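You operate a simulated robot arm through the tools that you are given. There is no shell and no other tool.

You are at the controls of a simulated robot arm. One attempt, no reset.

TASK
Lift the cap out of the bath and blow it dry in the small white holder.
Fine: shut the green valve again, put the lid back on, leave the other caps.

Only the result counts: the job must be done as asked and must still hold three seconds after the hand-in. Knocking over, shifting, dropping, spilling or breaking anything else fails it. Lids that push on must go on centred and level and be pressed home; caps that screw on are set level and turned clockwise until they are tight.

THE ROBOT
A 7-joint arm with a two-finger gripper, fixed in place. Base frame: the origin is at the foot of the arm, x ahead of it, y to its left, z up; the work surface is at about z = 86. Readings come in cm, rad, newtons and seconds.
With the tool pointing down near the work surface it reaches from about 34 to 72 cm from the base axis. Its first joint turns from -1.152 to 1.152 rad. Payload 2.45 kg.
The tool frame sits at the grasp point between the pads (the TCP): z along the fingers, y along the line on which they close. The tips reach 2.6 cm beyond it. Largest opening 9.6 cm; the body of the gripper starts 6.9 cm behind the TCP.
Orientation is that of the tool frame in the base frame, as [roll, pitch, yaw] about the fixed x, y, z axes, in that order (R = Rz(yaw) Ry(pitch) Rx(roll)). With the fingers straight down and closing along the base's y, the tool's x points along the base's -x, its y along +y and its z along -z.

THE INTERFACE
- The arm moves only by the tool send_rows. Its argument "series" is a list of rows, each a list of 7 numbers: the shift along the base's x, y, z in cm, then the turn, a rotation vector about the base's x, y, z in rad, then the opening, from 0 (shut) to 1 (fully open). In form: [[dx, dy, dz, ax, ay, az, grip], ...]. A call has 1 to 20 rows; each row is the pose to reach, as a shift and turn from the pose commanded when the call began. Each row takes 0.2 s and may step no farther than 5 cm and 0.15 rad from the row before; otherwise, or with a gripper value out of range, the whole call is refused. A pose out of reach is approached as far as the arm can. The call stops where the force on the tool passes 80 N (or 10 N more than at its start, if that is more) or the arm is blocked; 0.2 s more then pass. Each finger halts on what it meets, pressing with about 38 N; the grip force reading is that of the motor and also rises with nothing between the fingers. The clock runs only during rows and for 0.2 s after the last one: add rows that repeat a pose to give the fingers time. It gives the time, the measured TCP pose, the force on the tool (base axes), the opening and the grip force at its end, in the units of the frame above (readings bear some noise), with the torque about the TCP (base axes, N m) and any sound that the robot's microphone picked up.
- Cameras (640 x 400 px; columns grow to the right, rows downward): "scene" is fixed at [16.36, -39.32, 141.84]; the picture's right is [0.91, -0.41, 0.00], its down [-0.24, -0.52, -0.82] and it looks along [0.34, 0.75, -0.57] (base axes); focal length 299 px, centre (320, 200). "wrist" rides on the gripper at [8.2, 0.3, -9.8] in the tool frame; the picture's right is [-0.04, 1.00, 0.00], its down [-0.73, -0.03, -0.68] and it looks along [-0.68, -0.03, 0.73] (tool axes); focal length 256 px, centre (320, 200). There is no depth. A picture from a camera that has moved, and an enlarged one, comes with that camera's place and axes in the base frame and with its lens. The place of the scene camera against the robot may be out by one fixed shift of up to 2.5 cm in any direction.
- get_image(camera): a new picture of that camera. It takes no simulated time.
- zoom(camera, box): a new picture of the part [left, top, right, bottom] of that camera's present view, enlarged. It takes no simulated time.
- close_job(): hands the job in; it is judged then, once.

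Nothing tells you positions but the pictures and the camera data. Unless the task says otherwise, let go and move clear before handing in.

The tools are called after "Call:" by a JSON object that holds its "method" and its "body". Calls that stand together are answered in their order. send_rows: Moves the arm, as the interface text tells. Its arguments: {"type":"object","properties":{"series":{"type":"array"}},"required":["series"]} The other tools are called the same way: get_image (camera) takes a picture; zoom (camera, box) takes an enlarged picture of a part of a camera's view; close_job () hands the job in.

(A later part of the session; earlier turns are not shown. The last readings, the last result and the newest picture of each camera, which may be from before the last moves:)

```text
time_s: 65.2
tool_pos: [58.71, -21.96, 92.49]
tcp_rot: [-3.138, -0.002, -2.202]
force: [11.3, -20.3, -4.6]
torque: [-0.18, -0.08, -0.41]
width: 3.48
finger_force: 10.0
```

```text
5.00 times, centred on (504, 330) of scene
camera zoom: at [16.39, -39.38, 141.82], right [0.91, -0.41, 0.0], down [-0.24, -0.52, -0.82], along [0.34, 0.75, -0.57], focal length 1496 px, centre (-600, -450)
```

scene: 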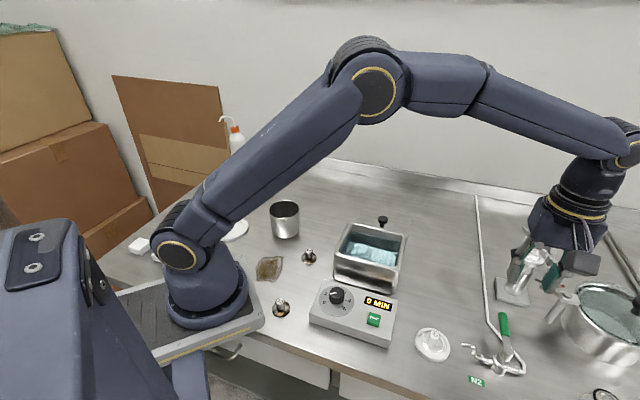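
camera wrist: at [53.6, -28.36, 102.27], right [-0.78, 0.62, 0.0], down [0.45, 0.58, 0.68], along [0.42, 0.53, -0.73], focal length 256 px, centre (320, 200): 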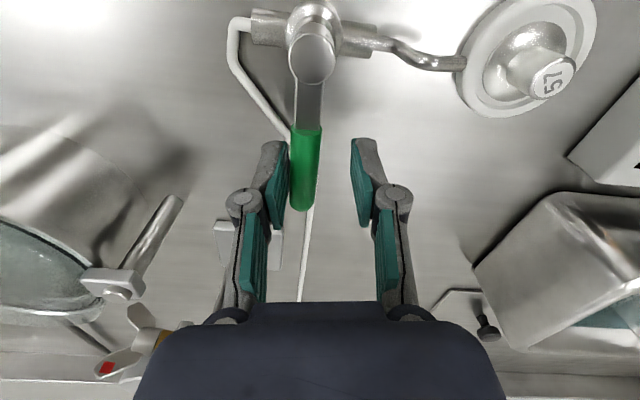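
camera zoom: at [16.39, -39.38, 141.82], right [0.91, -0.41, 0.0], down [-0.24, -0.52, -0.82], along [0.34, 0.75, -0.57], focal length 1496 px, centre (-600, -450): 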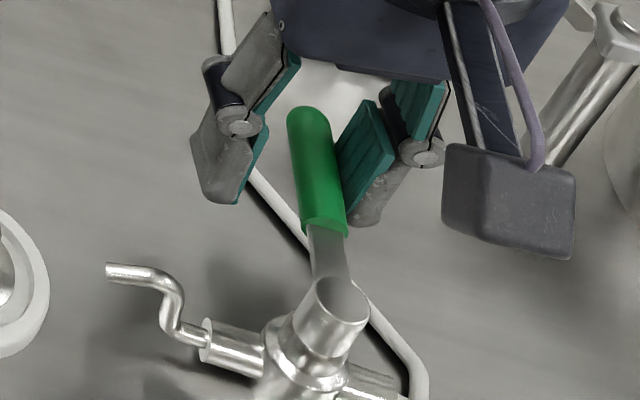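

The handle barely moved while the loosely held fingers were forced open at about 23 N. I'll go back, grip it firmly, and test each direction.

Call:
{"method": "send_rows", "body": {"series": [[0.46, -0.375, 0, 0, 0, -0.1, 0.3], [0.87, -0.785, 0, 0, 0, -0.2, 0.3], [0.87, -0.785, 0, 0, 0, -0.2, 0.2], [0.87, -0.785, 0, 0, 0, -0.2, 0.1], [0.87, -0.785, 0, 0, 0, -0.2, 0], [0.87, -0.785, 0, 0, 0, -0.2, 0], [0.87, -0.785, 0, 0, 0, -0.2, 0]]}}

Call:
{"method": "zoom", "body": {"camera": "scene", "box": [440, 290, 568, 370]}}

```text
time_s: 66.8
tool_pos: [59.58, -22.61, 92.39]
tcp_rot: [-3.139, 0.002, -2.397]
force: [16.4, -8.5, -11.2]
torque: [-0.05, -0.17, 0.99]
width: 1.4
finger_force: 40.8
```

```text
5.00 times, centred on (504, 330) of scene
camera zoom: at [16.42, -39.35, 141.83], right [0.91, -0.41, 0.0], down [-0.24, -0.52, -0.82], along [0.34, 0.75, -0.57], focal length 1496 px, centre (-600, -450)
```

zoom: 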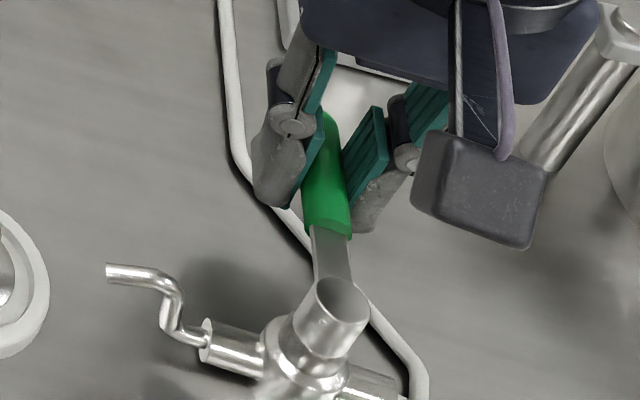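

Call:
{"method": "send_rows", "body": {"series": [[-0.1, 0.1, 0, 0, 0, 0.03, 0], [-0.2, 0.2, 0, 0, 0, 0.06, 0], [-0.33, 0.32, 0, 0, 0, 0.09, 0], [-0.415, 0.41, 0, 0, 0, 0.12, 0]]}}

Call:
{"method": "zoom", "body": {"camera": "scene", "box": [440, 290, 568, 370]}}

```text
time_s: 67.8
tool_pos: [59.37, -22.43, 92.41]
tcp_rot: [-3.13, 0.003, -2.281]
force: [32.2, -18.4, -18.5]
torque: [-0.17, -0.32, -1.03]
width: 1.45
finger_force: 40.9
```

```text
5.00 times, centred on (504, 330) of scene
camera zoom: at [16.47, -39.38, 141.81], right [0.91, -0.41, 0.0], down [-0.24, -0.52, -0.82], along [0.34, 0.75, -0.57], focal length 1496 px, centre (-600, -450)
```

zoom: 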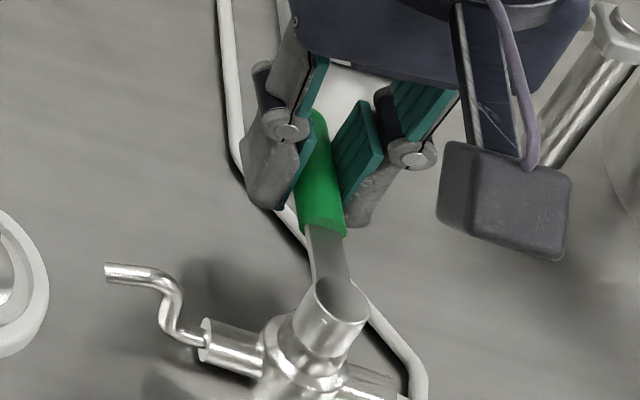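

CCW is resisting strongly, which looks like a stop. I'll reverse and try clockwise.

Call:
{"method": "send_rows", "body": {"series": [[0.2, -0.2, 0, 0, 0, -0.06, 0], [0.415, -0.41, 0, 0, 0, -0.11, 0], [0.6, -0.63, 0, 0, 0, -0.16, 0], [0.79, -0.86, 0, 0, 0, -0.21, 0], [0.95, -1.1, 0, 0, 0, -0.26, 0], [1.1, -1.35, 0, 0, 0, -0.31, 0]]}}

Call:
{"method": "zoom", "body": {"camera": "scene", "box": [440, 290, 568, 370]}}

```text
time_s: 69.2
tool_pos: [60.3, -23.42, 92.38]
tcp_rot: [-3.14, 0.003, -2.59]
force: [15.6, -3.2, -5.0]
torque: [0.02, -0.2, 0.62]
width: 1.4
finger_force: 39.9
```

```text
5.00 times, centred on (504, 330) of scene
camera zoom: at [16.41, -39.33, 141.83], right [0.91, -0.41, 0.0], down [-0.24, -0.52, -0.82], along [0.34, 0.75, -0.57], focal length 1496 px, centre (-600, -450)
```

zoom: 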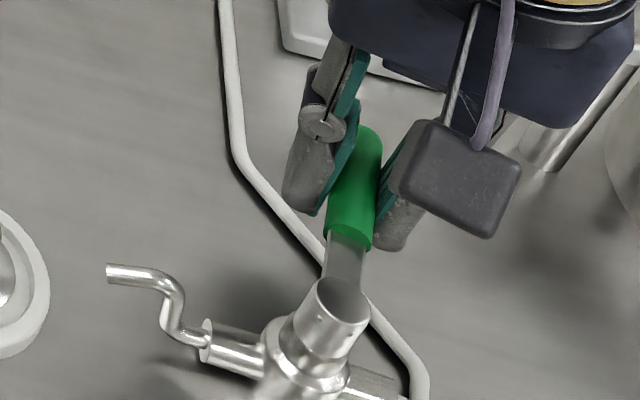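

Clockwise turns it freely. I'll continue on the arc about the pivot.

Call:
{"method": "send_rows", "body": {"series": [[0.279, -0.513, 0, 0, 0, -0.1, 0], [0.506, -1.05, 0, 0, 0, -0.2, 0], [0.68, -1.618, 0, 0, 0, -0.3, 0], [0.796, -2.19, 0, 0, 0, -0.4, 0], [0.853, -2.771, 0, 0, 0, -0.5, 0], [0.852, -3.365, 0, 0, 0, -0.6, 0], [0.792, -3.946, 0, 0, 0, -0.7, 0]]}}

Call:
{"method": "get_image", "body": {"camera": "wrist"}}

Call:
{"method": "zoom", "body": {"camera": "scene", "box": [440, 290, 600, 390]}}

```text
time_s: 70.8
tool_pos: [61.08, -27.41, 92.31]
tcp_rot: [3.14, 0.003, 2.99]
force: [21.9, 1.7, -12.6]
torque: [-0.01, -0.6, -0.29]
width: 1.37
finger_force: 40.3
```

```text
taken
camera wrist: at [53.07, -25.85, 102.2], right [0.19, 0.98, 0.0], down [0.72, -0.14, 0.68], along [0.67, -0.13, -0.73], focal length 256 px, centre (320, 200)
```

wrist: 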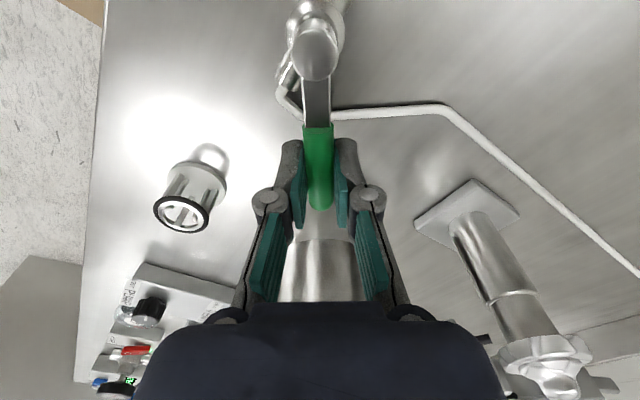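

```text
4.00 times, centred on (520, 340) of scene
camera zoom: at [16.44, -39.32, 141.83], right [0.91, -0.41, 0.0], down [-0.24, -0.52, -0.82], along [0.34, 0.75, -0.57], focal length 1197 px, centre (-480, -360)
```

zoom: 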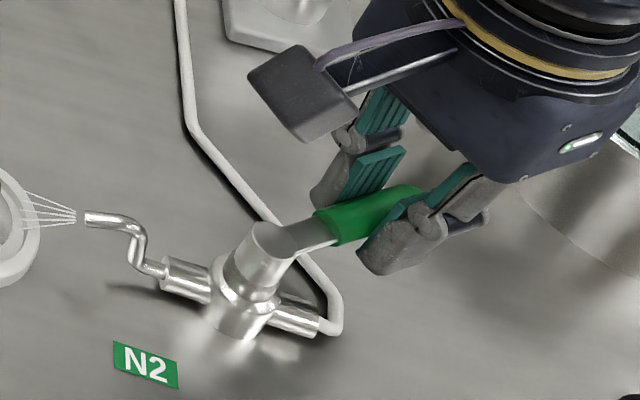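

The gas jet is now showing at the nozzle. I'll turn the handle on to fully open, in line with the pipe.

Call:
{"method": "send_rows", "body": {"series": [[0.0, -0.572, 0, 0, 0, -0.1, 0], [-0.16, -1.16, 0, 0, 0, -0.2, 0], [-0.39, -1.72, 0, 0, 0, -0.3, 0], [-0.67, -2.25, 0, 0, 0, -0.4, 0], [-1.01, -2.74, 0, 0, 0, -0.5, 0], [-1.39, -3.19, 0, 0, 0, -0.6, 0]]}}

Call:
{"method": "get_image", "body": {"camera": "wrist"}}

Call:
{"method": "zoom", "body": {"camera": "scene", "box": [400, 290, 560, 390]}}

```text
time_s: 72.2
tool_pos: [59.59, -30.45, 92.41]
tcp_rot: [3.141, -0.004, 2.394]
force: [4.1, 19.1, -1.0]
torque: [0.68, 0.44, -0.87]
width: 1.4
finger_force: 40.0
```

```text
taken
camera wrist: at [53.85, -24.69, 102.26], right [0.71, 0.7, 0.0], down [0.52, -0.52, 0.68], along [0.48, -0.48, -0.74], focal length 256 px, centre (320, 200)
```

wrist: 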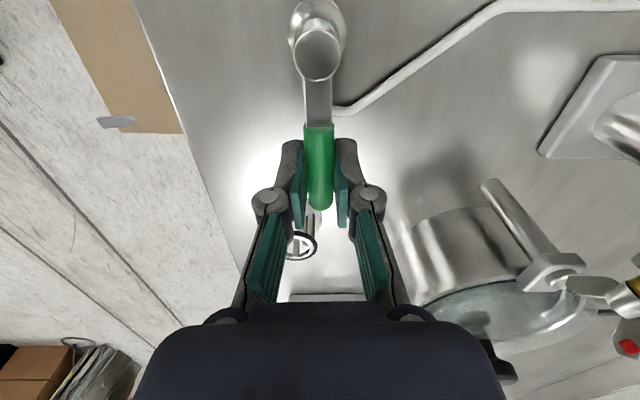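

```text
4.00 times, centred on (480, 340) of scene
camera zoom: at [16.37, -39.27, 141.85], right [0.91, -0.41, 0.0], down [-0.24, -0.52, -0.82], along [0.34, 0.75, -0.57], focal length 1197 px, centre (-320, -360)
```

zoom: 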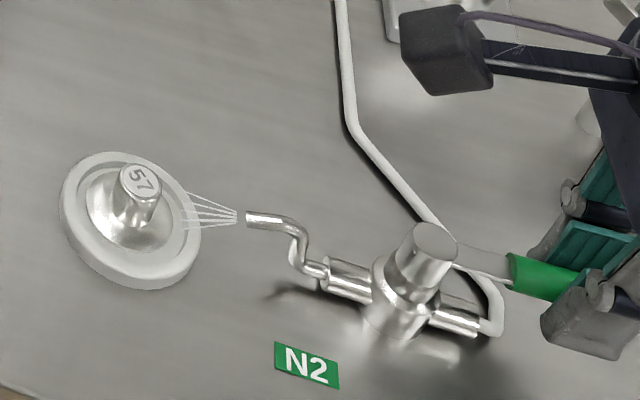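

The jet is on the cap. I'll hold here while it dries, and compare close-ups of the cap before and after.

Call:
{"method": "zoom", "body": {"camera": "scene", "box": [408, 322, 472, 362]}}

Call:
{"method": "send_rows", "body": {"series": [[0, 0, 0, 0, 0, 0, 0], [0, 0, 0, 0, 0, 0, 0], [0, 0, 0, 0, 0, 0, 0], [0, 0, 0, 0, 0, 0, 0], [0, 0, 0, 0, 0, 0, 0], [0, 0, 0, 0, 0, 0, 0], [0, 0, 0, 0, 0, 0, 0], [0, 0, 0, 0, 0, 0, 0], [0, 0, 0, 0, 0, 0, 0], [0, 0, 0, 0, 0, 0, 0], [0, 0, 0, 0, 0, 0, 0], [0, 0, 0, 0, 0, 0, 0], [0, 0, 0, 0, 0, 0, 0], [0, 0, 0, 0, 0, 0, 0], [0, 0, 0, 0, 0, 0, 0], [0, 0, 0, 0, 0, 0, 0], [0, 0, 0, 0, 0, 0, 0], [0, 0, 0, 0, 0, 0, 0], [0, 0, 0, 0, 0, 0, 0], [0, 0, 0, 0, 0, 0, 0]]}}

Call:
{"method": "zoom", "body": {"camera": "scene", "box": [408, 322, 472, 362]}}

```text
10.00 times, centred on (440, 342) of scene
camera zoom: at [16.37, -39.27, 141.85], right [0.91, -0.41, 0.0], down [-0.24, -0.52, -0.82], along [0.34, 0.75, -0.57], focal length 2992 px, centre (-880, -1220)
```

zoom: 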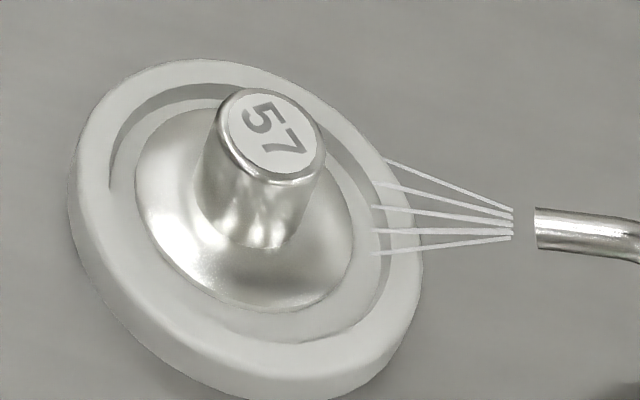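

```text
time_s: 76.4
tool_pos: [59.54, -30.35, 92.43]
tcp_rot: [3.14, -0.001, 2.395]
force: [-2.8, 23.2, -8.1]
torque: [0.33, 0.14, -0.86]
width: 1.39
finger_force: 40.4
```

```text
10.00 times, centred on (440, 342) of scene
camera zoom: at [16.37, -39.27, 141.86], right [0.91, -0.41, 0.0], down [-0.24, -0.52, -0.82], along [0.34, 0.75, -0.57], focal length 2992 px, centre (-880, -1220)
```

zoom: 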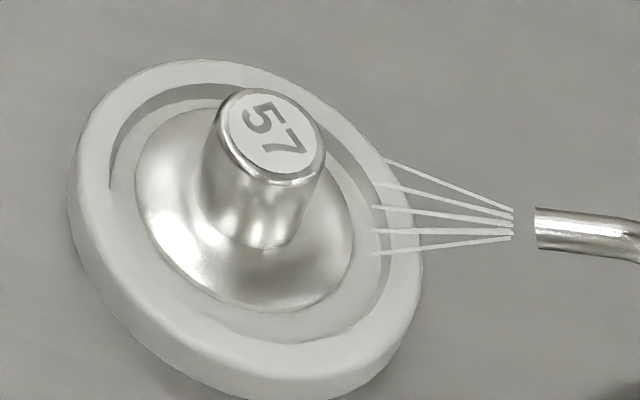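

The surface is already slightly more matte. I'll blow a good while longer to be sure.

Call:
{"method": "send_rows", "body": {"series": [[0, 0, 0, 0, 0, 0, 0], [0, 0, 0, 0, 0, 0, 0], [0, 0, 0, 0, 0, 0, 0], [0, 0, 0, 0, 0, 0, 0], [0, 0, 0, 0, 0, 0, 0], [0, 0, 0, 0, 0, 0, 0], [0, 0, 0, 0, 0, 0, 0], [0, 0, 0, 0, 0, 0, 0], [0, 0, 0, 0, 0, 0, 0], [0, 0, 0, 0, 0, 0, 0], [0, 0, 0, 0, 0, 0, 0], [0, 0, 0, 0, 0, 0, 0], [0, 0, 0, 0, 0, 0, 0], [0, 0, 0, 0, 0, 0, 0], [0, 0, 0, 0, 0, 0, 0], [0, 0, 0, 0, 0, 0, 0], [0, 0, 0, 0, 0, 0, 0], [0, 0, 0, 0, 0, 0, 0], [0, 0, 0, 0, 0, 0, 0], [0, 0, 0, 0, 0, 0, 0]]}}

Call:
{"method": "send_rows", "body": {"series": [[0, 0, 0, 0, 0, 0, 0], [0, 0, 0, 0, 0, 0, 0], [0, 0, 0, 0, 0, 0, 0], [0, 0, 0, 0, 0, 0, 0], [0, 0, 0, 0, 0, 0, 0], [0, 0, 0, 0, 0, 0, 0], [0, 0, 0, 0, 0, 0, 0], [0, 0, 0, 0, 0, 0, 0], [0, 0, 0, 0, 0, 0, 0], [0, 0, 0, 0, 0, 0, 0], [0, 0, 0, 0, 0, 0, 0], [0, 0, 0, 0, 0, 0, 0], [0, 0, 0, 0, 0, 0, 0], [0, 0, 0, 0, 0, 0, 0], [0, 0, 0, 0, 0, 0, 0], [0, 0, 0, 0, 0, 0, 0], [0, 0, 0, 0, 0, 0, 0], [0, 0, 0, 0, 0, 0, 0], [0, 0, 0, 0, 0, 0, 0], [0, 0, 0, 0, 0, 0, 0]]}}

Call:
{"method": "zoom", "body": {"camera": "scene", "box": [408, 322, 472, 362]}}

Call:
{"method": "send_rows", "body": {"series": [[0, 0, 0, 0, 0, 0, 0], [0, 0, 0, 0, 0, 0, 0], [0, 0, 0, 0, 0, 0, 0], [0, 0, 0, 0, 0, 0, 0], [0, 0, 0, 0, 0, 0, 0], [0, 0, 0, 0, 0, 0, 0], [0, 0, 0, 0, 0, 0, 0], [0, 0, 0, 0, 0, 0, 0], [0, 0, 0, 0, 0, 0, 0], [0, 0, 0, 0, 0, 0, 0], [0, 0, 0, 0, 0, 0, 0], [0, 0, 0, 0, 0, 0, 0], [0, 0, 0, 0, 0, 0, 0], [0, 0, 0, 0, 0, 0, 0], [0, 0, 0, 0, 0, 0, 0], [0, 0, 0, 0, 0, 0, 0], [0, 0, 0, 0, 0, 0, 0], [0, 0, 0, 0, 0, 0, 0], [0, 0, 0, 0, 0, 0, 0], [0, 0, 0, 0, 0, 0, 0]]}}

Call:
{"method": "zoom", "body": {"camera": "scene", "box": [408, 322, 472, 362]}}

```text
time_s: 80.6
tool_pos: [59.59, -30.56, 92.28]
tcp_rot: [3.14, -0.001, 2.394]
force: [-0.6, 22.1, -8.8]
torque: [0.35, 0.1, -0.89]
width: 1.41
finger_force: 39.4
```

```text
time_s: 84.8
tool_pos: [59.62, -30.38, 92.48]
tcp_rot: [3.14, -0.001, 2.393]
force: [2.5, 19.4, -5.7]
torque: [0.28, 0.03, -0.9]
width: 1.4
finger_force: 40.0
```

```text
10.00 times, centred on (440, 342) of scene
camera zoom: at [16.37, -39.27, 141.85], right [0.91, -0.41, 0.0], down [-0.24, -0.52, -0.82], along [0.34, 0.75, -0.57], focal length 2992 px, centre (-880, -1220)
```

zoom: 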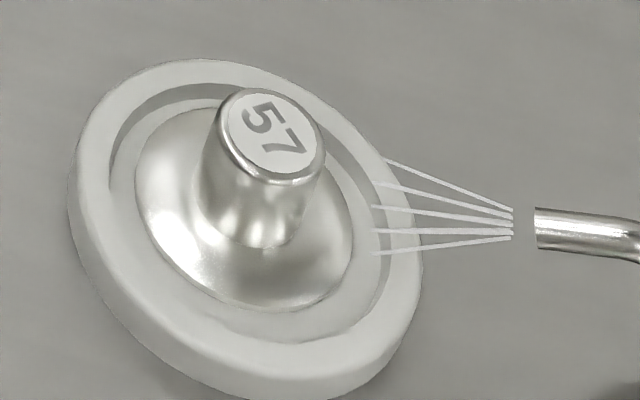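

```text
time_s: 89.0
tool_pos: [59.57, -30.5, 92.47]
tcp_rot: [3.14, 0.0, 2.391]
force: [5.2, 17.4, -4.3]
torque: [0.2, -0.05, -0.89]
width: 1.39
finger_force: 40.2
```

```text
10.00 times, centred on (440, 342) of scene
camera zoom: at [16.38, -39.28, 141.85], right [0.91, -0.41, 0.0], down [-0.24, -0.52, -0.82], along [0.34, 0.75, -0.57], focal length 2992 px, centre (-880, -1220)
```

zoom: 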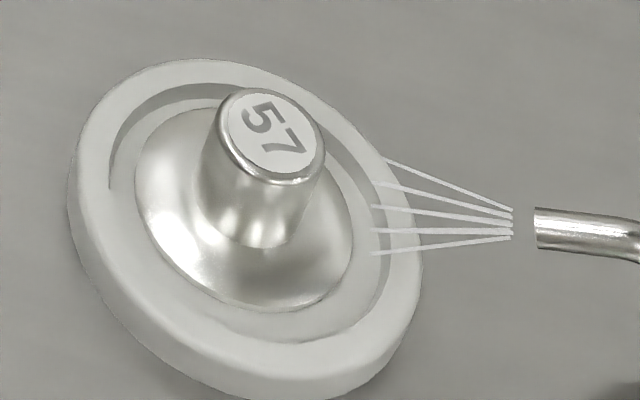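

The cap hasn't changed between the last pictures, after more than 17 s of gas. I'll give it a few more seconds and then turn the handle back counter-clockwise to shut it.

Call:
{"method": "send_rows", "body": {"series": [[0, 0, 0, 0, 0, 0, 0], [0, 0, 0, 0, 0, 0, 0], [0, 0, 0, 0, 0, 0, 0], [0, 0, 0, 0, 0, 0, 0], [0, 0, 0, 0, 0, 0, 0], [0, 0, 0, 0, 0, 0, 0], [0, 0, 0, 0, 0, 0, 0], [0, 0, 0, 0, 0, 0, 0], [0, 0, 0, 0, 0, 0, 0], [0, 0, 0, 0, 0, 0, 0], [0, 0, 0, 0, 0, 0, 0], [0, 0, 0, 0, 0, 0, 0], [0, 0, 0, 0, 0, 0, 0], [0, 0, 0, 0, 0, 0, 0], [0, 0, 0, 0, 0, 0, 0], [0, 0, 0, 0, 0, 0, 0], [0, 0, 0, 0, 0, 0, 0], [0, 0, 0, 0, 0, 0, 0], [0, 0, 0, 0, 0, 0, 0], [0, 0, 0, 0, 0, 0, 0]]}}

Call:
{"method": "send_rows", "body": {"series": [[0.38, 0.45, 0, 0, 0, 0.1, 0], [0.72, 0.94, 0, 0, 0, 0.2, 0], [1.0, 1.47, 0, 0, 0, 0.3, 0], [1.23, 2.03, 0, 0, 0, 0.4, 0], [1.39, 2.618, 0, 0, 0, 0.5, 0], [1.39, 3.19, 0, 0, 0, 0.6, 0], [1.45, 3.771, 0, 0, 0, 0.7, 0], [1.451, 4.365, 0, 0, 0, 0.8, 0], [1.394, 4.946, 0, 0, 0, 0.9, 0], [1.278, 5.518, 0, 0, 0, 1.0, 0], [1.104, 6.086, 0, 0, 0, 1.1, 0], [0.877, 6.623, 0, 0, 0, 1.2, 0], [0.598, 7.136, 0, 0, 0, 1.3, 0]]}}

Call:
{"method": "zoom", "body": {"camera": "scene", "box": [400, 290, 560, 390]}}

```text
time_s: 93.2
tool_pos: [59.6, -30.66, 92.5]
tcp_rot: [3.141, -0.002, 2.391]
force: [9.2, 13.3, -1.1]
torque: [0.16, -0.11, -0.92]
width: 1.4
finger_force: 40.0
```

```text
time_s: 96.0
tool_pos: [60.4, -23.53, 92.5]
tcp_rot: [-3.136, 0.005, -2.587]
force: [20.1, 7.3, 11.1]
torque: [0.42, -0.72, 0.23]
width: 1.38
finger_force: 40.2
```

```text
4.00 times, centred on (480, 340) of scene
camera zoom: at [16.39, -39.29, 141.85], right [0.91, -0.41, 0.0], down [-0.24, -0.52, -0.82], along [0.34, 0.75, -0.57], focal length 1197 px, centre (-320, -360)
```

zoom: 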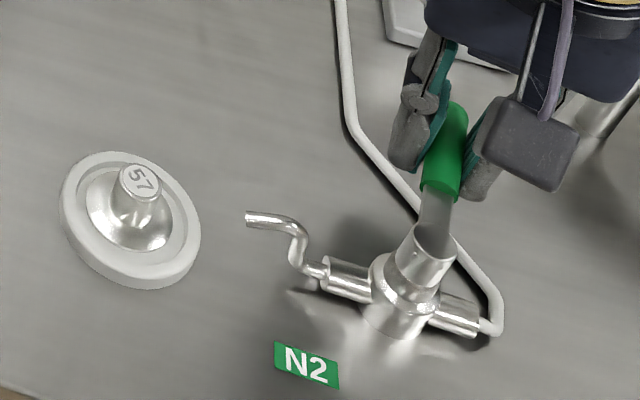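

The jet has stopped. I'll complete the turn to the closed stop.

Call:
{"method": "send_rows", "body": {"series": [[-0.15, 0.25, 0, 0, 0, 0.05, 0], [-0.31, 0.49, 0, 0, 0, 0.1, 0], [-0.5, 0.72, 0, 0, 0, 0.15, 0], [-0.685, 0.94, 0, 0, 0, 0.2, 0], [-0.79, 1.04, 0, 0, 0, 0.23, 0], [-0.89, 1.14, 0, 0, 0, 0.26, 0], [-0.89, 1.14, 0, 0, 0, 0.26, 0]]}}

Call:
{"method": "zoom", "body": {"camera": "scene", "box": [440, 290, 568, 370]}}

```text
time_s: 97.6
tool_pos: [59.45, -22.32, 92.39]
tcp_rot: [-3.138, 0.001, -2.331]
force: [19.2, -3.0, 8.4]
torque: [0.23, -0.48, -0.61]
width: 1.38
finger_force: 40.1
```

```text
5.00 times, centred on (504, 330) of scene
camera zoom: at [16.39, -39.32, 141.84], right [0.91, -0.41, 0.0], down [-0.24, -0.52, -0.82], along [0.34, 0.75, -0.57], focal length 1496 px, centre (-600, -450)
```

zoom: 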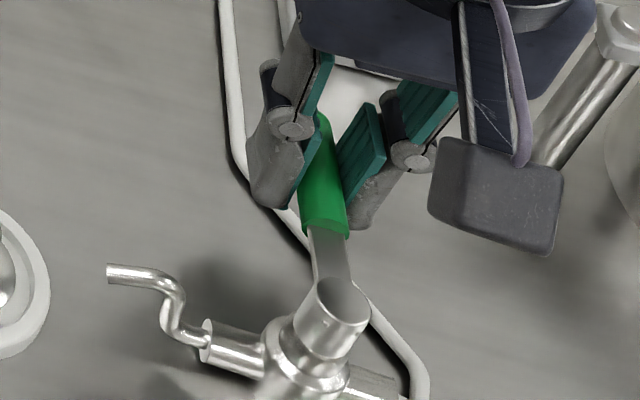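

Call:
{"method": "send_rows", "body": {"series": [[-0.1, 0.1, 0, 0, 0, 0.03, 0], [-0.2, 0.2, 0, 0, 0, 0.05, 0], [-0.2, 0.2, 0, 0, 0, 0.05, 0]]}}

Call:
{"method": "send_rows", "body": {"series": [[0.1, -0.1, 0, 0, 0, -0.03, 0], [0.2, -0.2, 0, 0, 0, -0.05, 0.1], [0.2, -0.2, 0, 0, 0, -0.05, 0.2], [0.2, -0.2, 0, 0, 0, -0.05, 0.35], [0.2, -0.2, 0, 0, 0, -0.05, 0.4], [0.2, -0.2, 0, 0, 0, -0.05, 0.4], [0.2, -0.2, 0, 0, 0, -0.05, 0.4]]}}

Call:
{"method": "get_image", "body": {"camera": "wrist"}}

Call:
{"method": "zoom", "body": {"camera": "scene", "box": [440, 290, 568, 370]}}

```text
time_s: 98.4
tool_pos: [59.39, -22.43, 92.34]
tcp_rot: [-3.13, 0.002, -2.279]
force: [32.6, -14.5, -12.1]
torque: [-0.52, -0.02, -0.95]
width: 1.48
finger_force: 40.7
```

```text
time_s: 100.0
tool_pos: [59.23, -22.3, 92.6]
tcp_rot: [-3.14, 0.0, -2.329]
force: [0.6, -0.2, -0.3]
torque: [0.02, 0.01, -0.01]
width: 3.82
finger_force: 0.0
```

```text
taken
camera wrist: at [53.43, -28.05, 102.25], right [-0.7, 0.72, 0.0], down [0.53, 0.51, 0.68], along [0.49, 0.47, -0.73], focal length 256 px, centre (320, 200)
```

wrist: 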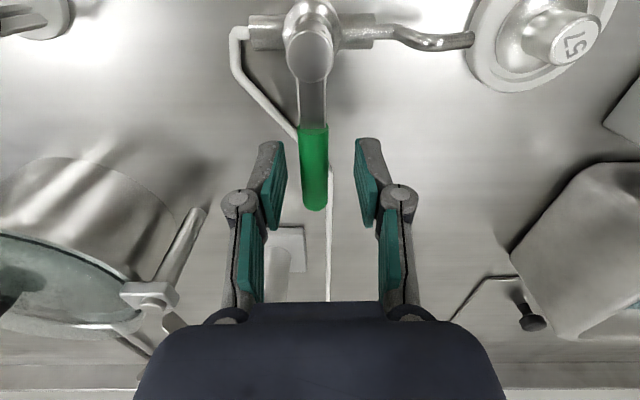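

```text
5.00 times, centred on (504, 330) of scene
camera zoom: at [16.36, -39.32, 141.84], right [0.91, -0.41, 0.0], down [-0.24, -0.52, -0.82], along [0.34, 0.75, -0.57], focal length 1496 px, centre (-600, -450)
```

zoom: 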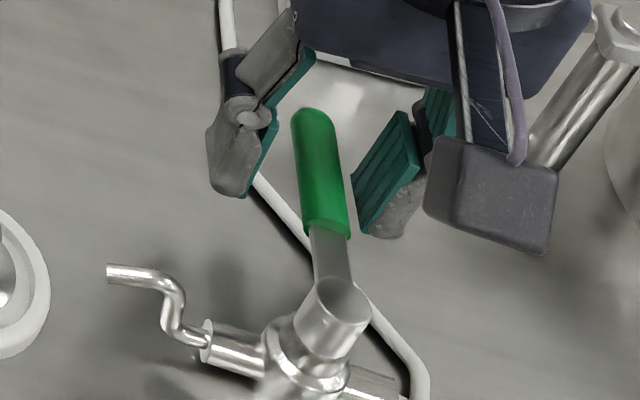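

The valve is back at its closed stop, where the handle rested originally. I'll rise and return to the lid on the bench, restoring the original gripper heading.

Call:
{"method": "send_rows", "body": {"series": [[0, 0, 1, 0, 0, 0, 0.4], [0, 0, 4, 0, 0, 0, 0.4], [0, 0, 8, 0, 0, 0, 0.4], [0, 0, 12, 0, 0, 0, 0.4], [0, 0, 16, 0, 0, 0, 0.4], [0, 2, 17, 0, 0, -0.08, 0.45], [0, 5, 17, 0, 0, -0.18, 0.5], [0, 9, 17, 0, 0, -0.3, 0.55], [-0.2, 13, 17, 0, 0, -0.42, 0.6], [-0.3, 17, 17, 0, 0, -0.54, 0.6], [-0.4, 21, 17, 0, 0, -0.66, 0.6], [-0.5, 25, 17, 0, 0, -0.76, 0.6], [-0.5, 29, 17, 0, 0, -0.812, 0.6], [-0.5, 33, 17, 0, 0, -0.812, 0.6], [-0.5, 36, 17, 0, 0, -0.812, 0.6], [-0.5, 37.6, 17, 0, 0, -0.812, 0.6], [-0.5, 37.6, 15, 0, 0, -0.812, 0.6], [-0.5, 37.6, 12, 0, 0, -0.812, 0.6], [-0.5, 37.6, 9, 0, 0, -0.812, 0.6], [-0.5, 37.6, 9, 0, 0, -0.812, 0.6]]}}

Call:
{"method": "get_image", "body": {"camera": "wrist"}}

Call:
{"method": "get_image", "body": {"camera": "scene"}}

```text
time_s: 104.2
tool_pos: [59.0, 15.15, 101.23]
tcp_rot: [3.141, 0.0, -3.14]
force: [1.0, 0.2, -0.7]
torque: [-0.01, -0.02, 0.0]
width: 5.75
finger_force: 0.1
```

```text
taken
camera wrist: at [50.76, 15.48, 111.12], right [0.04, 1.0, 0.0], down [0.73, -0.03, 0.68], along [0.68, -0.03, -0.73], focal length 256 px, centre (320, 200)
```

wrist: 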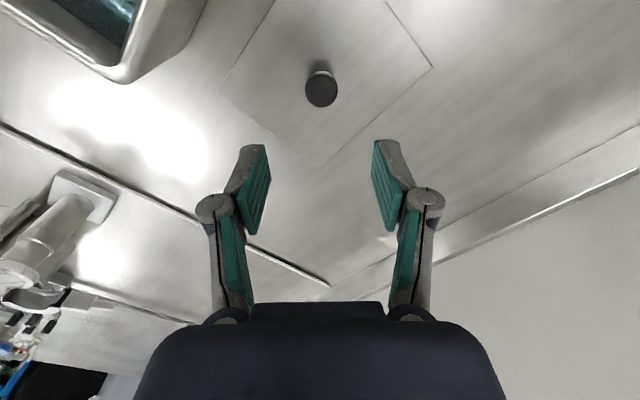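

```text
taken
```

scene: 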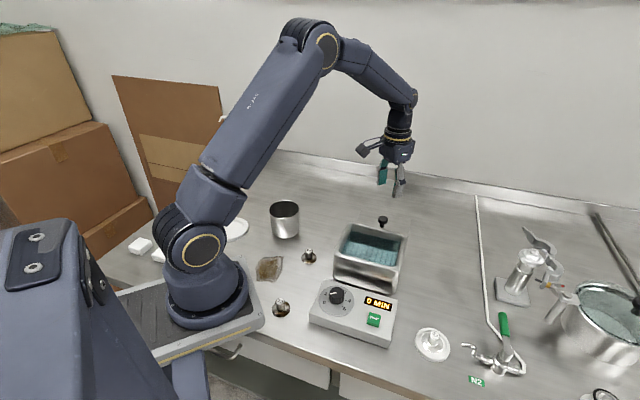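

Call:
{"method": "send_rows", "body": {"series": [[-0.2, 0.05, -3, 0, 0, 0, 0.6], [-0.2, 0.05, -6, 0, 0, 0, 0.6], [-0.2, 0.05, -9, 0, 0, 0, 0.55], [-0.2, 0.05, -10.5, 0, 0, 0, 0.5], [-0.2, 0.05, -11.4, 0, 0, 0, 0.5], [-0.2, 0.05, -11.8, 0, 0, 0, 0.5], [-0.2, 0.05, -11.8, 0, 0, 0, 0.5]]}}

Call:
{"method": "zoom", "body": {"camera": "wrist", "box": [240, 100, 400, 200]}}

```text
time_s: 105.8
tool_pos: [58.42, 15.43, 89.51]
tcp_rot: [-3.141, 0.0, 3.141]
force: [-1.0, -0.9, -0.2]
torque: [0.01, -0.01, 0.0]
width: 4.79
finger_force: 0.1
```

```text
4.00 times, centred on (320, 150) of wrist
camera zoom: at [50.36, 15.68, 99.41], right [0.04, 1.0, 0.0], down [0.73, -0.03, 0.68], along [0.68, -0.03, -0.73], focal length 1024 px, centre (320, 400)
```

zoom: 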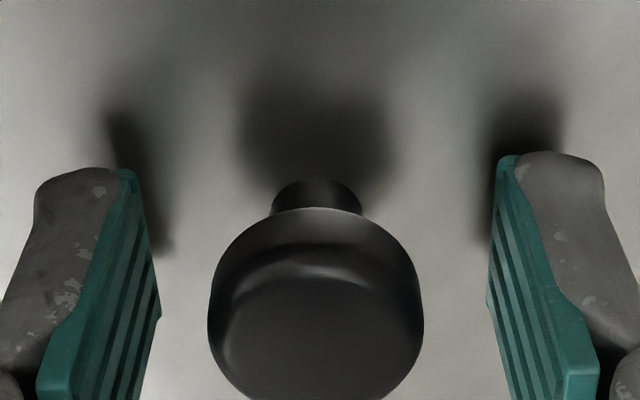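

Call:
{"method": "send_rows", "body": {"series": [[0, 0, -0.2, 0, 0, 0, 0.5], [0, 0, -0.2, 0, 0, 0, 0.4], [0, 0, -0.2, 0, 0, 0, 0.2], [0, 0, -0.2, 0, 0, 0, 0], [0, 0, -0.2, 0, 0, 0, 0], [0, 0, -0.2, 0, 0, 0, 0], [0, 0, -0.2, 0, 0, 0, 0], [0, 0, -0.2, 0, 0, 0, 0]]}}

Call:
{"method": "get_image", "body": {"camera": "wrist"}}

```text
time_s: 107.6
tool_pos: [58.46, 15.42, 89.34]
tcp_rot: [3.141, 0.001, -3.141]
force: [-0.4, -0.4, 1.3]
torque: [-0.01, -0.03, -0.01]
width: 2.6
finger_force: 38.0
```

```text
taken
camera wrist: at [50.37, 15.66, 99.2], right [0.04, 1.0, 0.0], down [0.73, -0.03, 0.68], along [0.68, -0.03, -0.73], focal length 256 px, centre (320, 200)
```

wrist: 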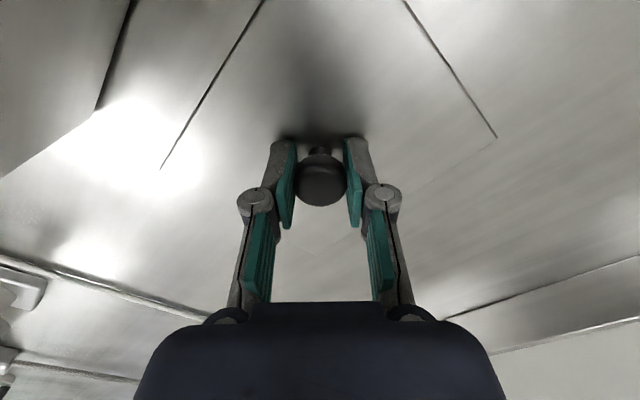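

I have the knob again, with the lid sitting about 0.3 cm forward in the grip compared with before. I'll lift slowly and carry it back above the bath.

Call:
{"method": "send_rows", "body": {"series": [[0, 0, 0.1, 0, 0, 0, 0], [0, 0, 0.2, 0, 0, 0, 0], [0, 0, 0.4, 0, 0, 0, 0], [0, 0, 0.7, 0, 0, 0, 0], [0, 0, 1.2, 0, 0, 0, 0], [0, 0, 1.8, 0, 0, 0, 0], [0, 0, 2.6, 0, 0, 0, 0], [0, 0, 3.5, 0, 0, 0, 0], [0, 0, 4.5, 0, 0, 0, 0], [0, 0, 5.5, 0, 0, 0, 0], [0, 0, 6.5, 0, 0, 0, 0], [0, 0, 7.5, 0, 0, 0, 0], [0, 0, 8.5, 0, 0, 0, 0], [0, 0, 9.5, 0, 0, 0, 0], [0, 0, 10.5, 0, 0, 0, 0], [0, 0, 11.5, 0, 0, 0, 0], [0, 0, 12.5, 0, 0, 0, 0], [0, 0, 13.3, 0, 0, 0, 0], [0, 0, 13.8, 0, 0, 0, 0], [0, 0, 14, 0, 0, 0, 0]]}}

Call:
{"method": "get_image", "body": {"camera": "wrist"}}

Call:
{"method": "get_image", "body": {"camera": "scene"}}

```text
time_s: 111.8
tool_pos: [58.6, 15.33, 103.42]
tcp_rot: [-3.141, 0.001, 3.14]
force: [-0.1, -0.6, -1.6]
torque: [-0.01, 0.01, -0.04]
width: 2.58
finger_force: 37.9
```

```text
taken
camera wrist: at [50.41, 15.66, 113.21], right [0.04, 1.0, 0.0], down [0.73, -0.03, 0.68], along [0.68, -0.03, -0.73], focal length 256 px, centre (320, 200)
```

wrist: 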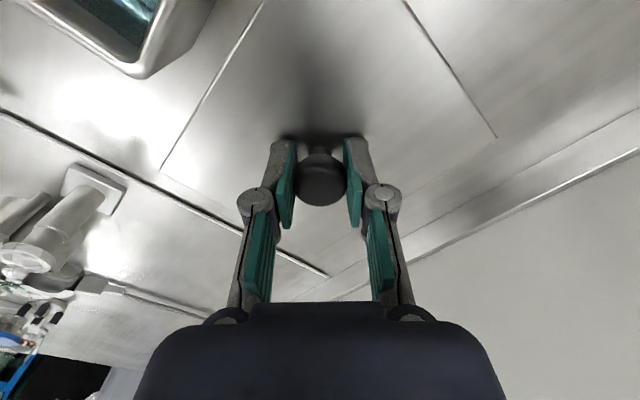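

```text
taken
```

scene: 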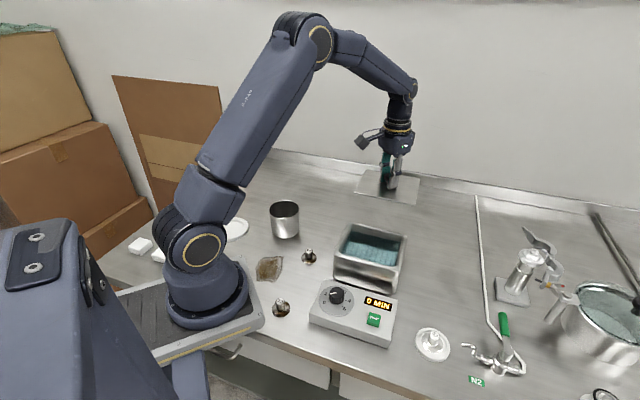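

Call:
{"method": "send_rows", "body": {"series": [[-0.3, -0.3, 0.2, 0, 0, 0, 0], [-0.8, -0.8, 0.5, 0, 0, 0, 0], [-1.5, -1.5, 0.8, 0, 0, 0, 0], [-2.3, -2.3, 1, 0, 0, 0, 0], [-3.2, -3.2, 1, 0, 0, 0, 0], [-4.1, -4.1, 1, 0, 0, 0, 0], [-5.0, -5.0, 1, 0, 0, 0, 0], [-5.9, -5.9, 1, 0, 0, 0, 0], [-6.8, -6.8, 1, 0, 0, 0, 0], [-7.7, -7.7, 1, 0, 0, 0, 0], [-8.6, -8.6, 1, 0, 0, 0, 0], [-9.5, -9.5, 1, 0, 0, 0, 0], [-10.3, -10.3, 1, 0, 0, 0, 0], [-11, -11, 1, 0, 0, 0, 0], [-11.6, -11.65, 1, 0, 0, 0, 0], [-12.02, -12.1, 1, 0, 0, 0, 0], [-12.02, -12.1, 0.5, 0, 0, 0, 0], [-12.02, -12.1, -0.5, 0, 0, 0, 0], [-12.02, -12.1, -1.5, 0, 0, 0, 0], [-12.02, -12.1, -1.5, 0, 0, 0, 0]]}}

Call:
{"method": "get_image", "body": {"camera": "wrist"}}

Call:
{"method": "zoom", "body": {"camera": "scene", "box": [310, 195, 438, 275]}}

```text
time_s: 116.0
tool_pos: [46.4, 3.08, 101.99]
tcp_rot: [3.141, 0.0, 3.141]
force: [-0.1, 1.0, -1.7]
torque: [0.05, 0.0, 0.0]
width: 2.59
finger_force: 38.2
```

```text
taken
camera wrist: at [38.38, 3.46, 111.71], right [0.04, 1.0, 0.0], down [0.73, -0.03, 0.68], along [0.68, -0.03, -0.73], focal length 256 px, centre (320, 200)
```

wrist: 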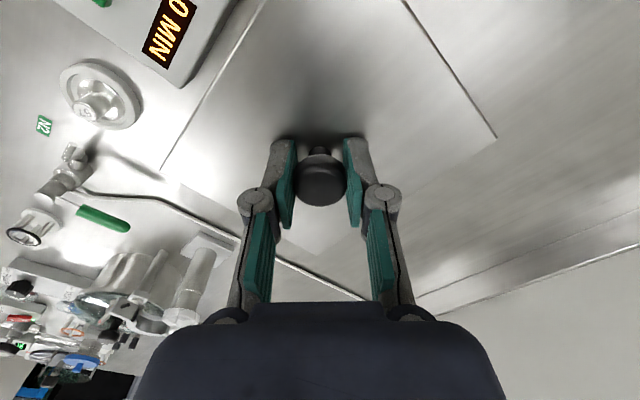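

```text
5.00 times, centred on (374, 235) of scene
camera zoom: at [16.36, -39.32, 141.84], right [0.91, -0.41, 0.0], down [-0.24, -0.52, -0.82], along [0.34, 0.75, -0.57], focal length 1496 px, centre (50, 25)
```

zoom: 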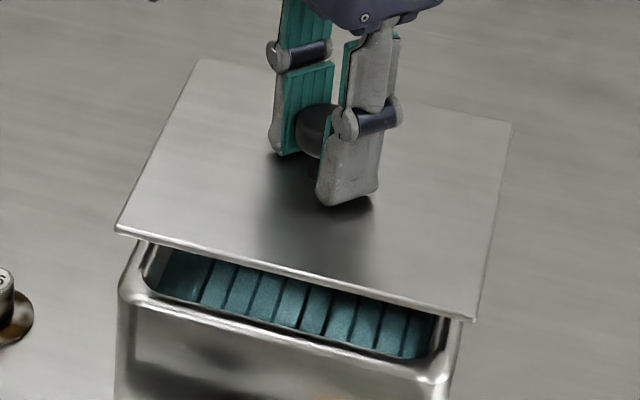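

I'll lower to just above the rim and compare with the reference picture from the lift at the same height.

Call:
{"method": "send_rows", "body": {"series": [[0, 0, -0.5, 0, 0, 0, 0], [0, 0, -1.1, 0, 0, 0, 0], [0, 0, -1.8, 0, 0, 0, 0], [0, 0, -2.5, 0, 0, 0, 0], [0, 0, -3.0, 0, 0, 0, 0], [0, 0, -3.3, 0, 0, 0, 0], [0, 0, -3.3, 0, 0, 0, 0]]}}

Call:
{"method": "zoom", "body": {"camera": "scene", "box": [310, 200, 430, 275]}}

Call:
{"method": "get_image", "body": {"camera": "wrist"}}

```text
time_s: 117.6
tool_pos: [46.46, 3.16, 98.73]
tcp_rot: [-3.141, 0.0, -3.141]
force: [-0.1, -0.4, -1.6]
torque: [0.0, -0.01, 0.02]
width: 2.56
finger_force: 37.9
```

```text
5.33 times, centred on (370, 238) of scene
camera zoom: at [16.36, -39.32, 141.84], right [0.91, -0.41, 0.0], down [-0.24, -0.52, -0.82], along [0.34, 0.75, -0.57], focal length 1596 px, centre (53, 0)
```

zoom: 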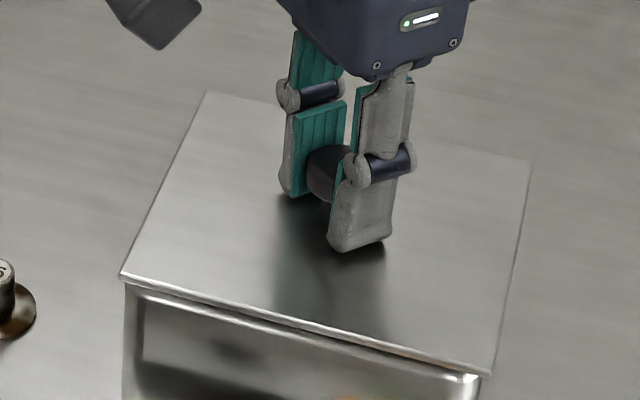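

```text
taken
camera wrist: at [38.33, 3.48, 108.45], right [0.04, 1.0, 0.0], down [0.73, -0.03, 0.68], along [0.68, -0.03, -0.73], focal length 256 px, centre (320, 200)
```

wrist: 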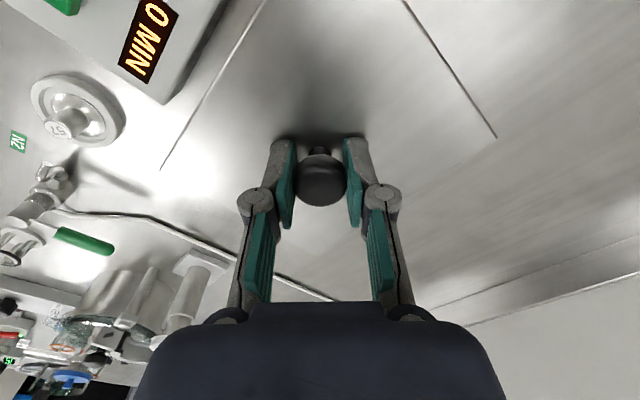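

The lid matches the reference corners within about a pixel. I'll lower it gently onto the rim.

Call:
{"method": "send_rows", "body": {"series": [[0, 0, -0.1, 0, 0, 0, 0], [0, 0, -0.2, 0, 0, 0, 0], [0, 0, -0.3, 0, 0, 0, 0], [0, 0, -0.4, 0, 0, 0, 0], [0, 0, -0.4, 0, 0, 0, 0]]}}

Call:
{"method": "zoom", "body": {"camera": "scene", "box": [310, 200, 430, 275]}}

```text
time_s: 118.8
tool_pos: [46.48, 3.22, 98.17]
tcp_rot: [-3.141, 0.001, -3.141]
force: [0.3, 0.0, -1.5]
torque: [-0.02, 0.0, -0.04]
width: 2.62
finger_force: 38.3
```

```text
5.33 times, centred on (370, 238) of scene
camera zoom: at [16.36, -39.32, 141.84], right [0.91, -0.41, 0.0], down [-0.24, -0.52, -0.82], along [0.34, 0.75, -0.57], focal length 1596 px, centre (53, 0)
```

zoom: 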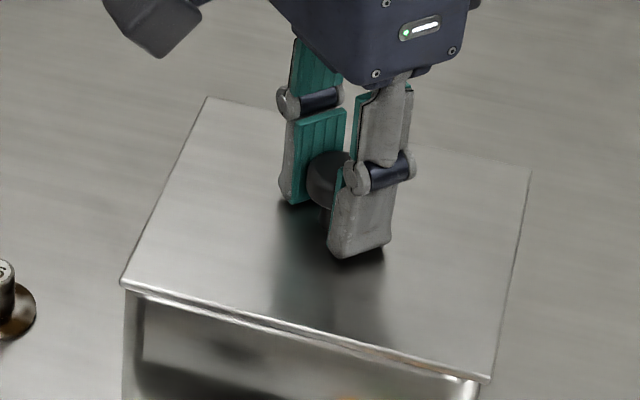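

Call:
{"method": "send_rows", "body": {"series": [[0, 0, -0.1, 0, 0, 0, 0], [0, 0, -0.2, 0, 0, 0, 0], [0, 0, -0.2, 0, 0, 0, 0]]}}

```text
time_s: 119.6
tool_pos: [46.56, 3.17, 97.97]
tcp_rot: [-3.141, -0.001, -3.141]
force: [0.2, -0.7, -0.7]
torque: [-0.04, 0.02, -0.01]
width: 2.59
finger_force: 37.5
```

Call:
{"method": "send_rows", "body": {"series": [[0, 0, -0.1, 0, 0, 0, 0], [0, 0, -0.1, 0, 0, 0, 0]]}}

Call:
{"method": "zoom", "body": {"camera": "scene", "box": [310, 200, 430, 275]}}

Call:
{"method": "zoom", "body": {"camera": "scene", "box": [325, 245, 373, 275]}}

Call:
{"method": "zoom", "body": {"camera": "scene", "box": [370, 255, 418, 285]}}

```text
time_s: 120.2
tool_pos: [46.42, 3.26, 97.88]
tcp_rot: [3.141, -0.001, 3.141]
force: [-0.2, 0.5, -2.3]
torque: [0.02, 0.0, -0.01]
width: 2.57
finger_force: 38.1
```

```text
5.33 times, centred on (370, 238) of scene
camera zoom: at [16.36, -39.32, 141.84], right [0.91, -0.41, 0.0], down [-0.24, -0.52, -0.82], along [0.34, 0.75, -0.57], focal length 1596 px, centre (53, 0)
```

zoom: 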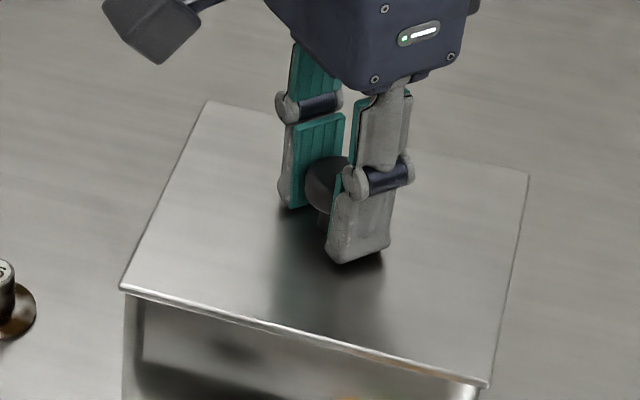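

```text
13.33 times, centred on (349, 260) of scene
camera zoom: at [16.36, -39.32, 141.84], right [0.91, -0.41, 0.0], down [-0.24, -0.52, -0.82], along [0.34, 0.75, -0.57], focal length 3989 px, centre (-67, -600)
```

zoom: 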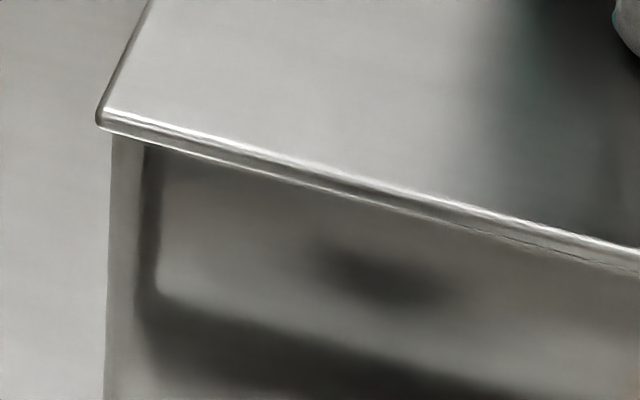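

```text
13.33 times, centred on (394, 270) of scene
camera zoom: at [16.36, -39.32, 141.84], right [0.91, -0.41, 0.0], down [-0.24, -0.52, -0.82], along [0.34, 0.75, -0.57], focal length 3989 px, centre (-667, -733)
```

zoom: 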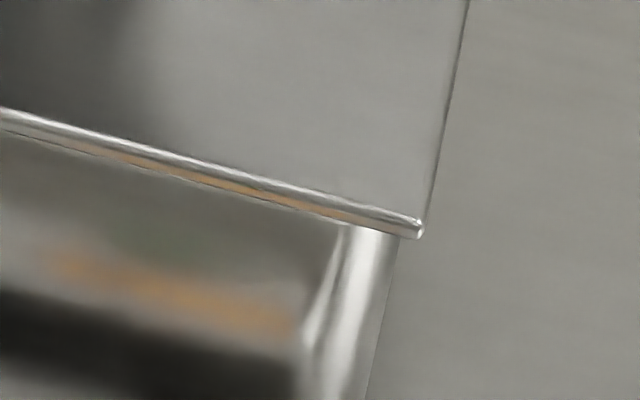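

The lid looks a few millimetres towards -y compared with the original pictures, probably because the first slipped grip dragged it. I'll compare using the same zoom as at the start.

Call:
{"method": "zoom", "body": {"camera": "scene", "box": [300, 200, 460, 300]}}

Call:
{"method": "get_image", "body": {"camera": "wrist"}}

```text
4.00 times, centred on (380, 250) of scene
camera zoom: at [16.36, -39.32, 141.84], right [0.91, -0.41, 0.0], down [-0.24, -0.52, -0.82], along [0.34, 0.75, -0.57], focal length 1197 px, centre (80, 0)
```

zoom: 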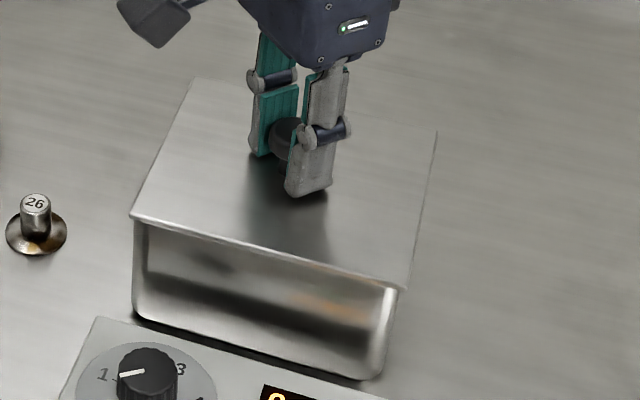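

```text
taken
camera wrist: at [38.37, 3.54, 107.75], right [0.04, 1.0, 0.0], down [0.73, -0.03, 0.68], along [0.68, -0.03, -0.73], focal length 256 px, centre (320, 200)
```

wrist: 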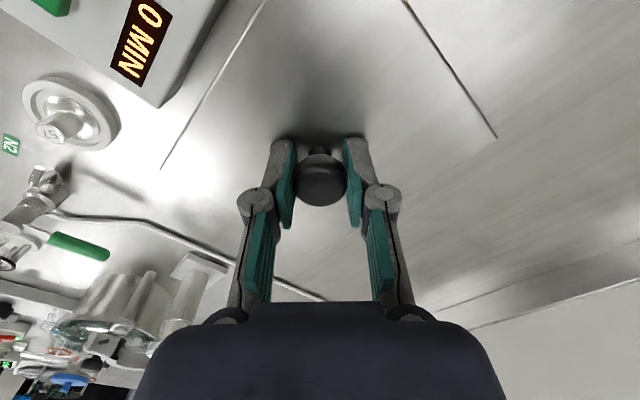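

Averaged over the four corners, the lid needs about +0.3 cm in y to sit where it was originally. I'll raise slightly, shift, and compare again.

Call:
{"method": "send_rows", "body": {"series": [[0, 0, 0.2, 0, 0, 0, 0], [0, 0, 0.4, 0, 0, 0, 0], [0, 0.15, 0.4, 0, 0, 0, 0], [0, 0.3, 0.4, 0, 0, 0, 0], [0, 0.3, 0.2, 0, 0, 0, 0], [0, 0.3, 0.1, 0, 0, 0, 0], [0, 0.3, 0.1, 0, 0, 0, 0]]}}

Call:
{"method": "zoom", "body": {"camera": "scene", "box": [300, 200, 460, 300]}}

Call:
{"method": "zoom", "body": {"camera": "scene", "box": [325, 245, 373, 275]}}

Call:
{"method": "zoom", "body": {"camera": "scene", "box": [370, 255, 418, 285]}}

```text
time_s: 121.8
tool_pos: [46.6, 3.6, 97.95]
tcp_rot: [3.141, 0.001, 3.141]
force: [0.3, 0.4, -1.0]
torque: [0.03, 0.0, 0.02]
width: 2.58
finger_force: 37.8
```

```text
4.00 times, centred on (380, 250) of scene
camera zoom: at [16.36, -39.32, 141.84], right [0.91, -0.41, 0.0], down [-0.24, -0.52, -0.82], along [0.34, 0.75, -0.57], focal length 1197 px, centre (80, 0)
```

zoom: 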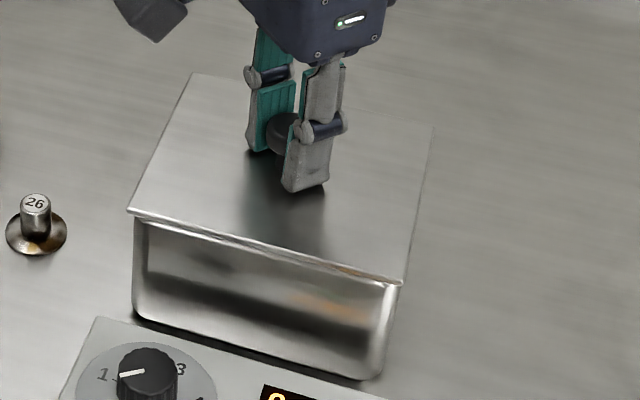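

```text
13.33 times, centred on (349, 260) of scene
camera zoom: at [16.36, -39.32, 141.84], right [0.91, -0.41, 0.0], down [-0.24, -0.52, -0.82], along [0.34, 0.75, -0.57], focal length 3989 px, centre (-67, -600)
```

zoom: 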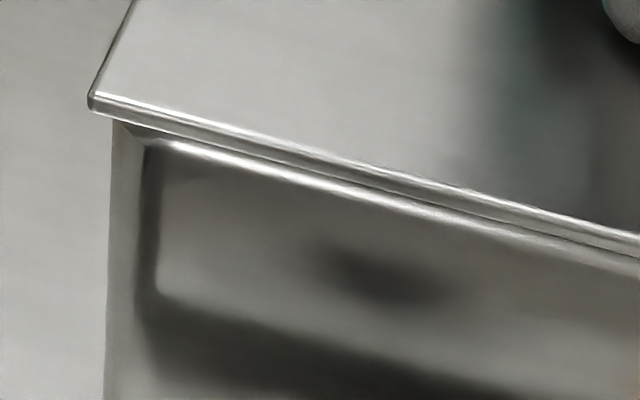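

```text
13.33 times, centred on (394, 270) of scene
camera zoom: at [16.36, -39.32, 141.84], right [0.91, -0.41, 0.0], down [-0.24, -0.52, -0.82], along [0.34, 0.75, -0.57], focal length 3989 px, centre (-667, -733)
```

zoom: 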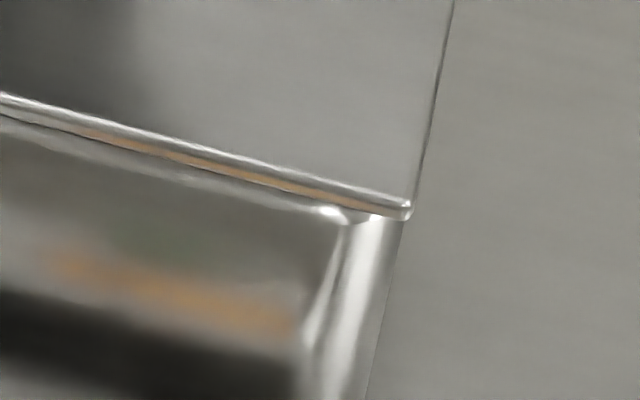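

That now matches the starting picture within a pixel. I'll lower the last millimetres until contact.

Call:
{"method": "send_rows", "body": {"series": [[0, -0.03, -0.1, 0, 0, 0, 0], [0, -0.03, -0.1, 0, 0, 0, 0]]}}

Call:
{"method": "send_rows", "body": {"series": [[0, 0, -0.05, 0, 0, 0, 0], [0, 0, -0.1, 0, 0, 0, 0], [0, 0, -0.1, 0, 0, 0, 0]]}}

Call:
{"method": "zoom", "body": {"camera": "scene", "box": [300, 200, 460, 300]}}

```text
time_s: 122.4
tool_pos: [46.51, 3.47, 97.94]
tcp_rot: [3.141, 0.0, 3.141]
force: [0.3, 0.5, -2.6]
torque: [0.02, 0.01, 0.01]
width: 2.58
finger_force: 37.8
```

```text
time_s: 123.2
tool_pos: [46.45, 3.5, 97.85]
tcp_rot: [-3.141, 0.001, -3.141]
force: [0.5, 0.0, 12.4]
torque: [0.01, 0.75, -0.02]
width: 2.61
finger_force: 37.7
```

```text
4.00 times, centred on (380, 250) of scene
camera zoom: at [16.34, -39.32, 141.84], right [0.91, -0.41, 0.0], down [-0.24, -0.52, -0.82], along [0.34, 0.75, -0.57], focal length 1197 px, centre (80, 0)
```

zoom: 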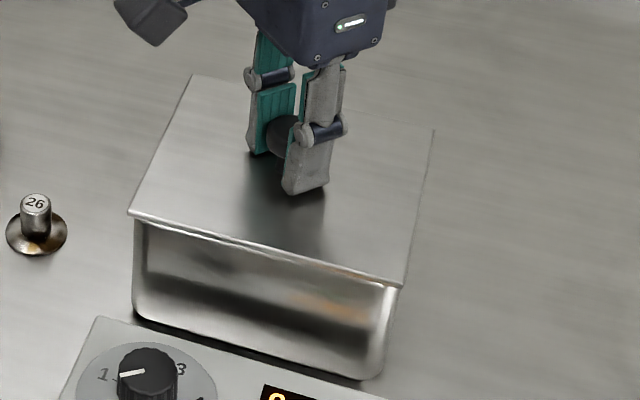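

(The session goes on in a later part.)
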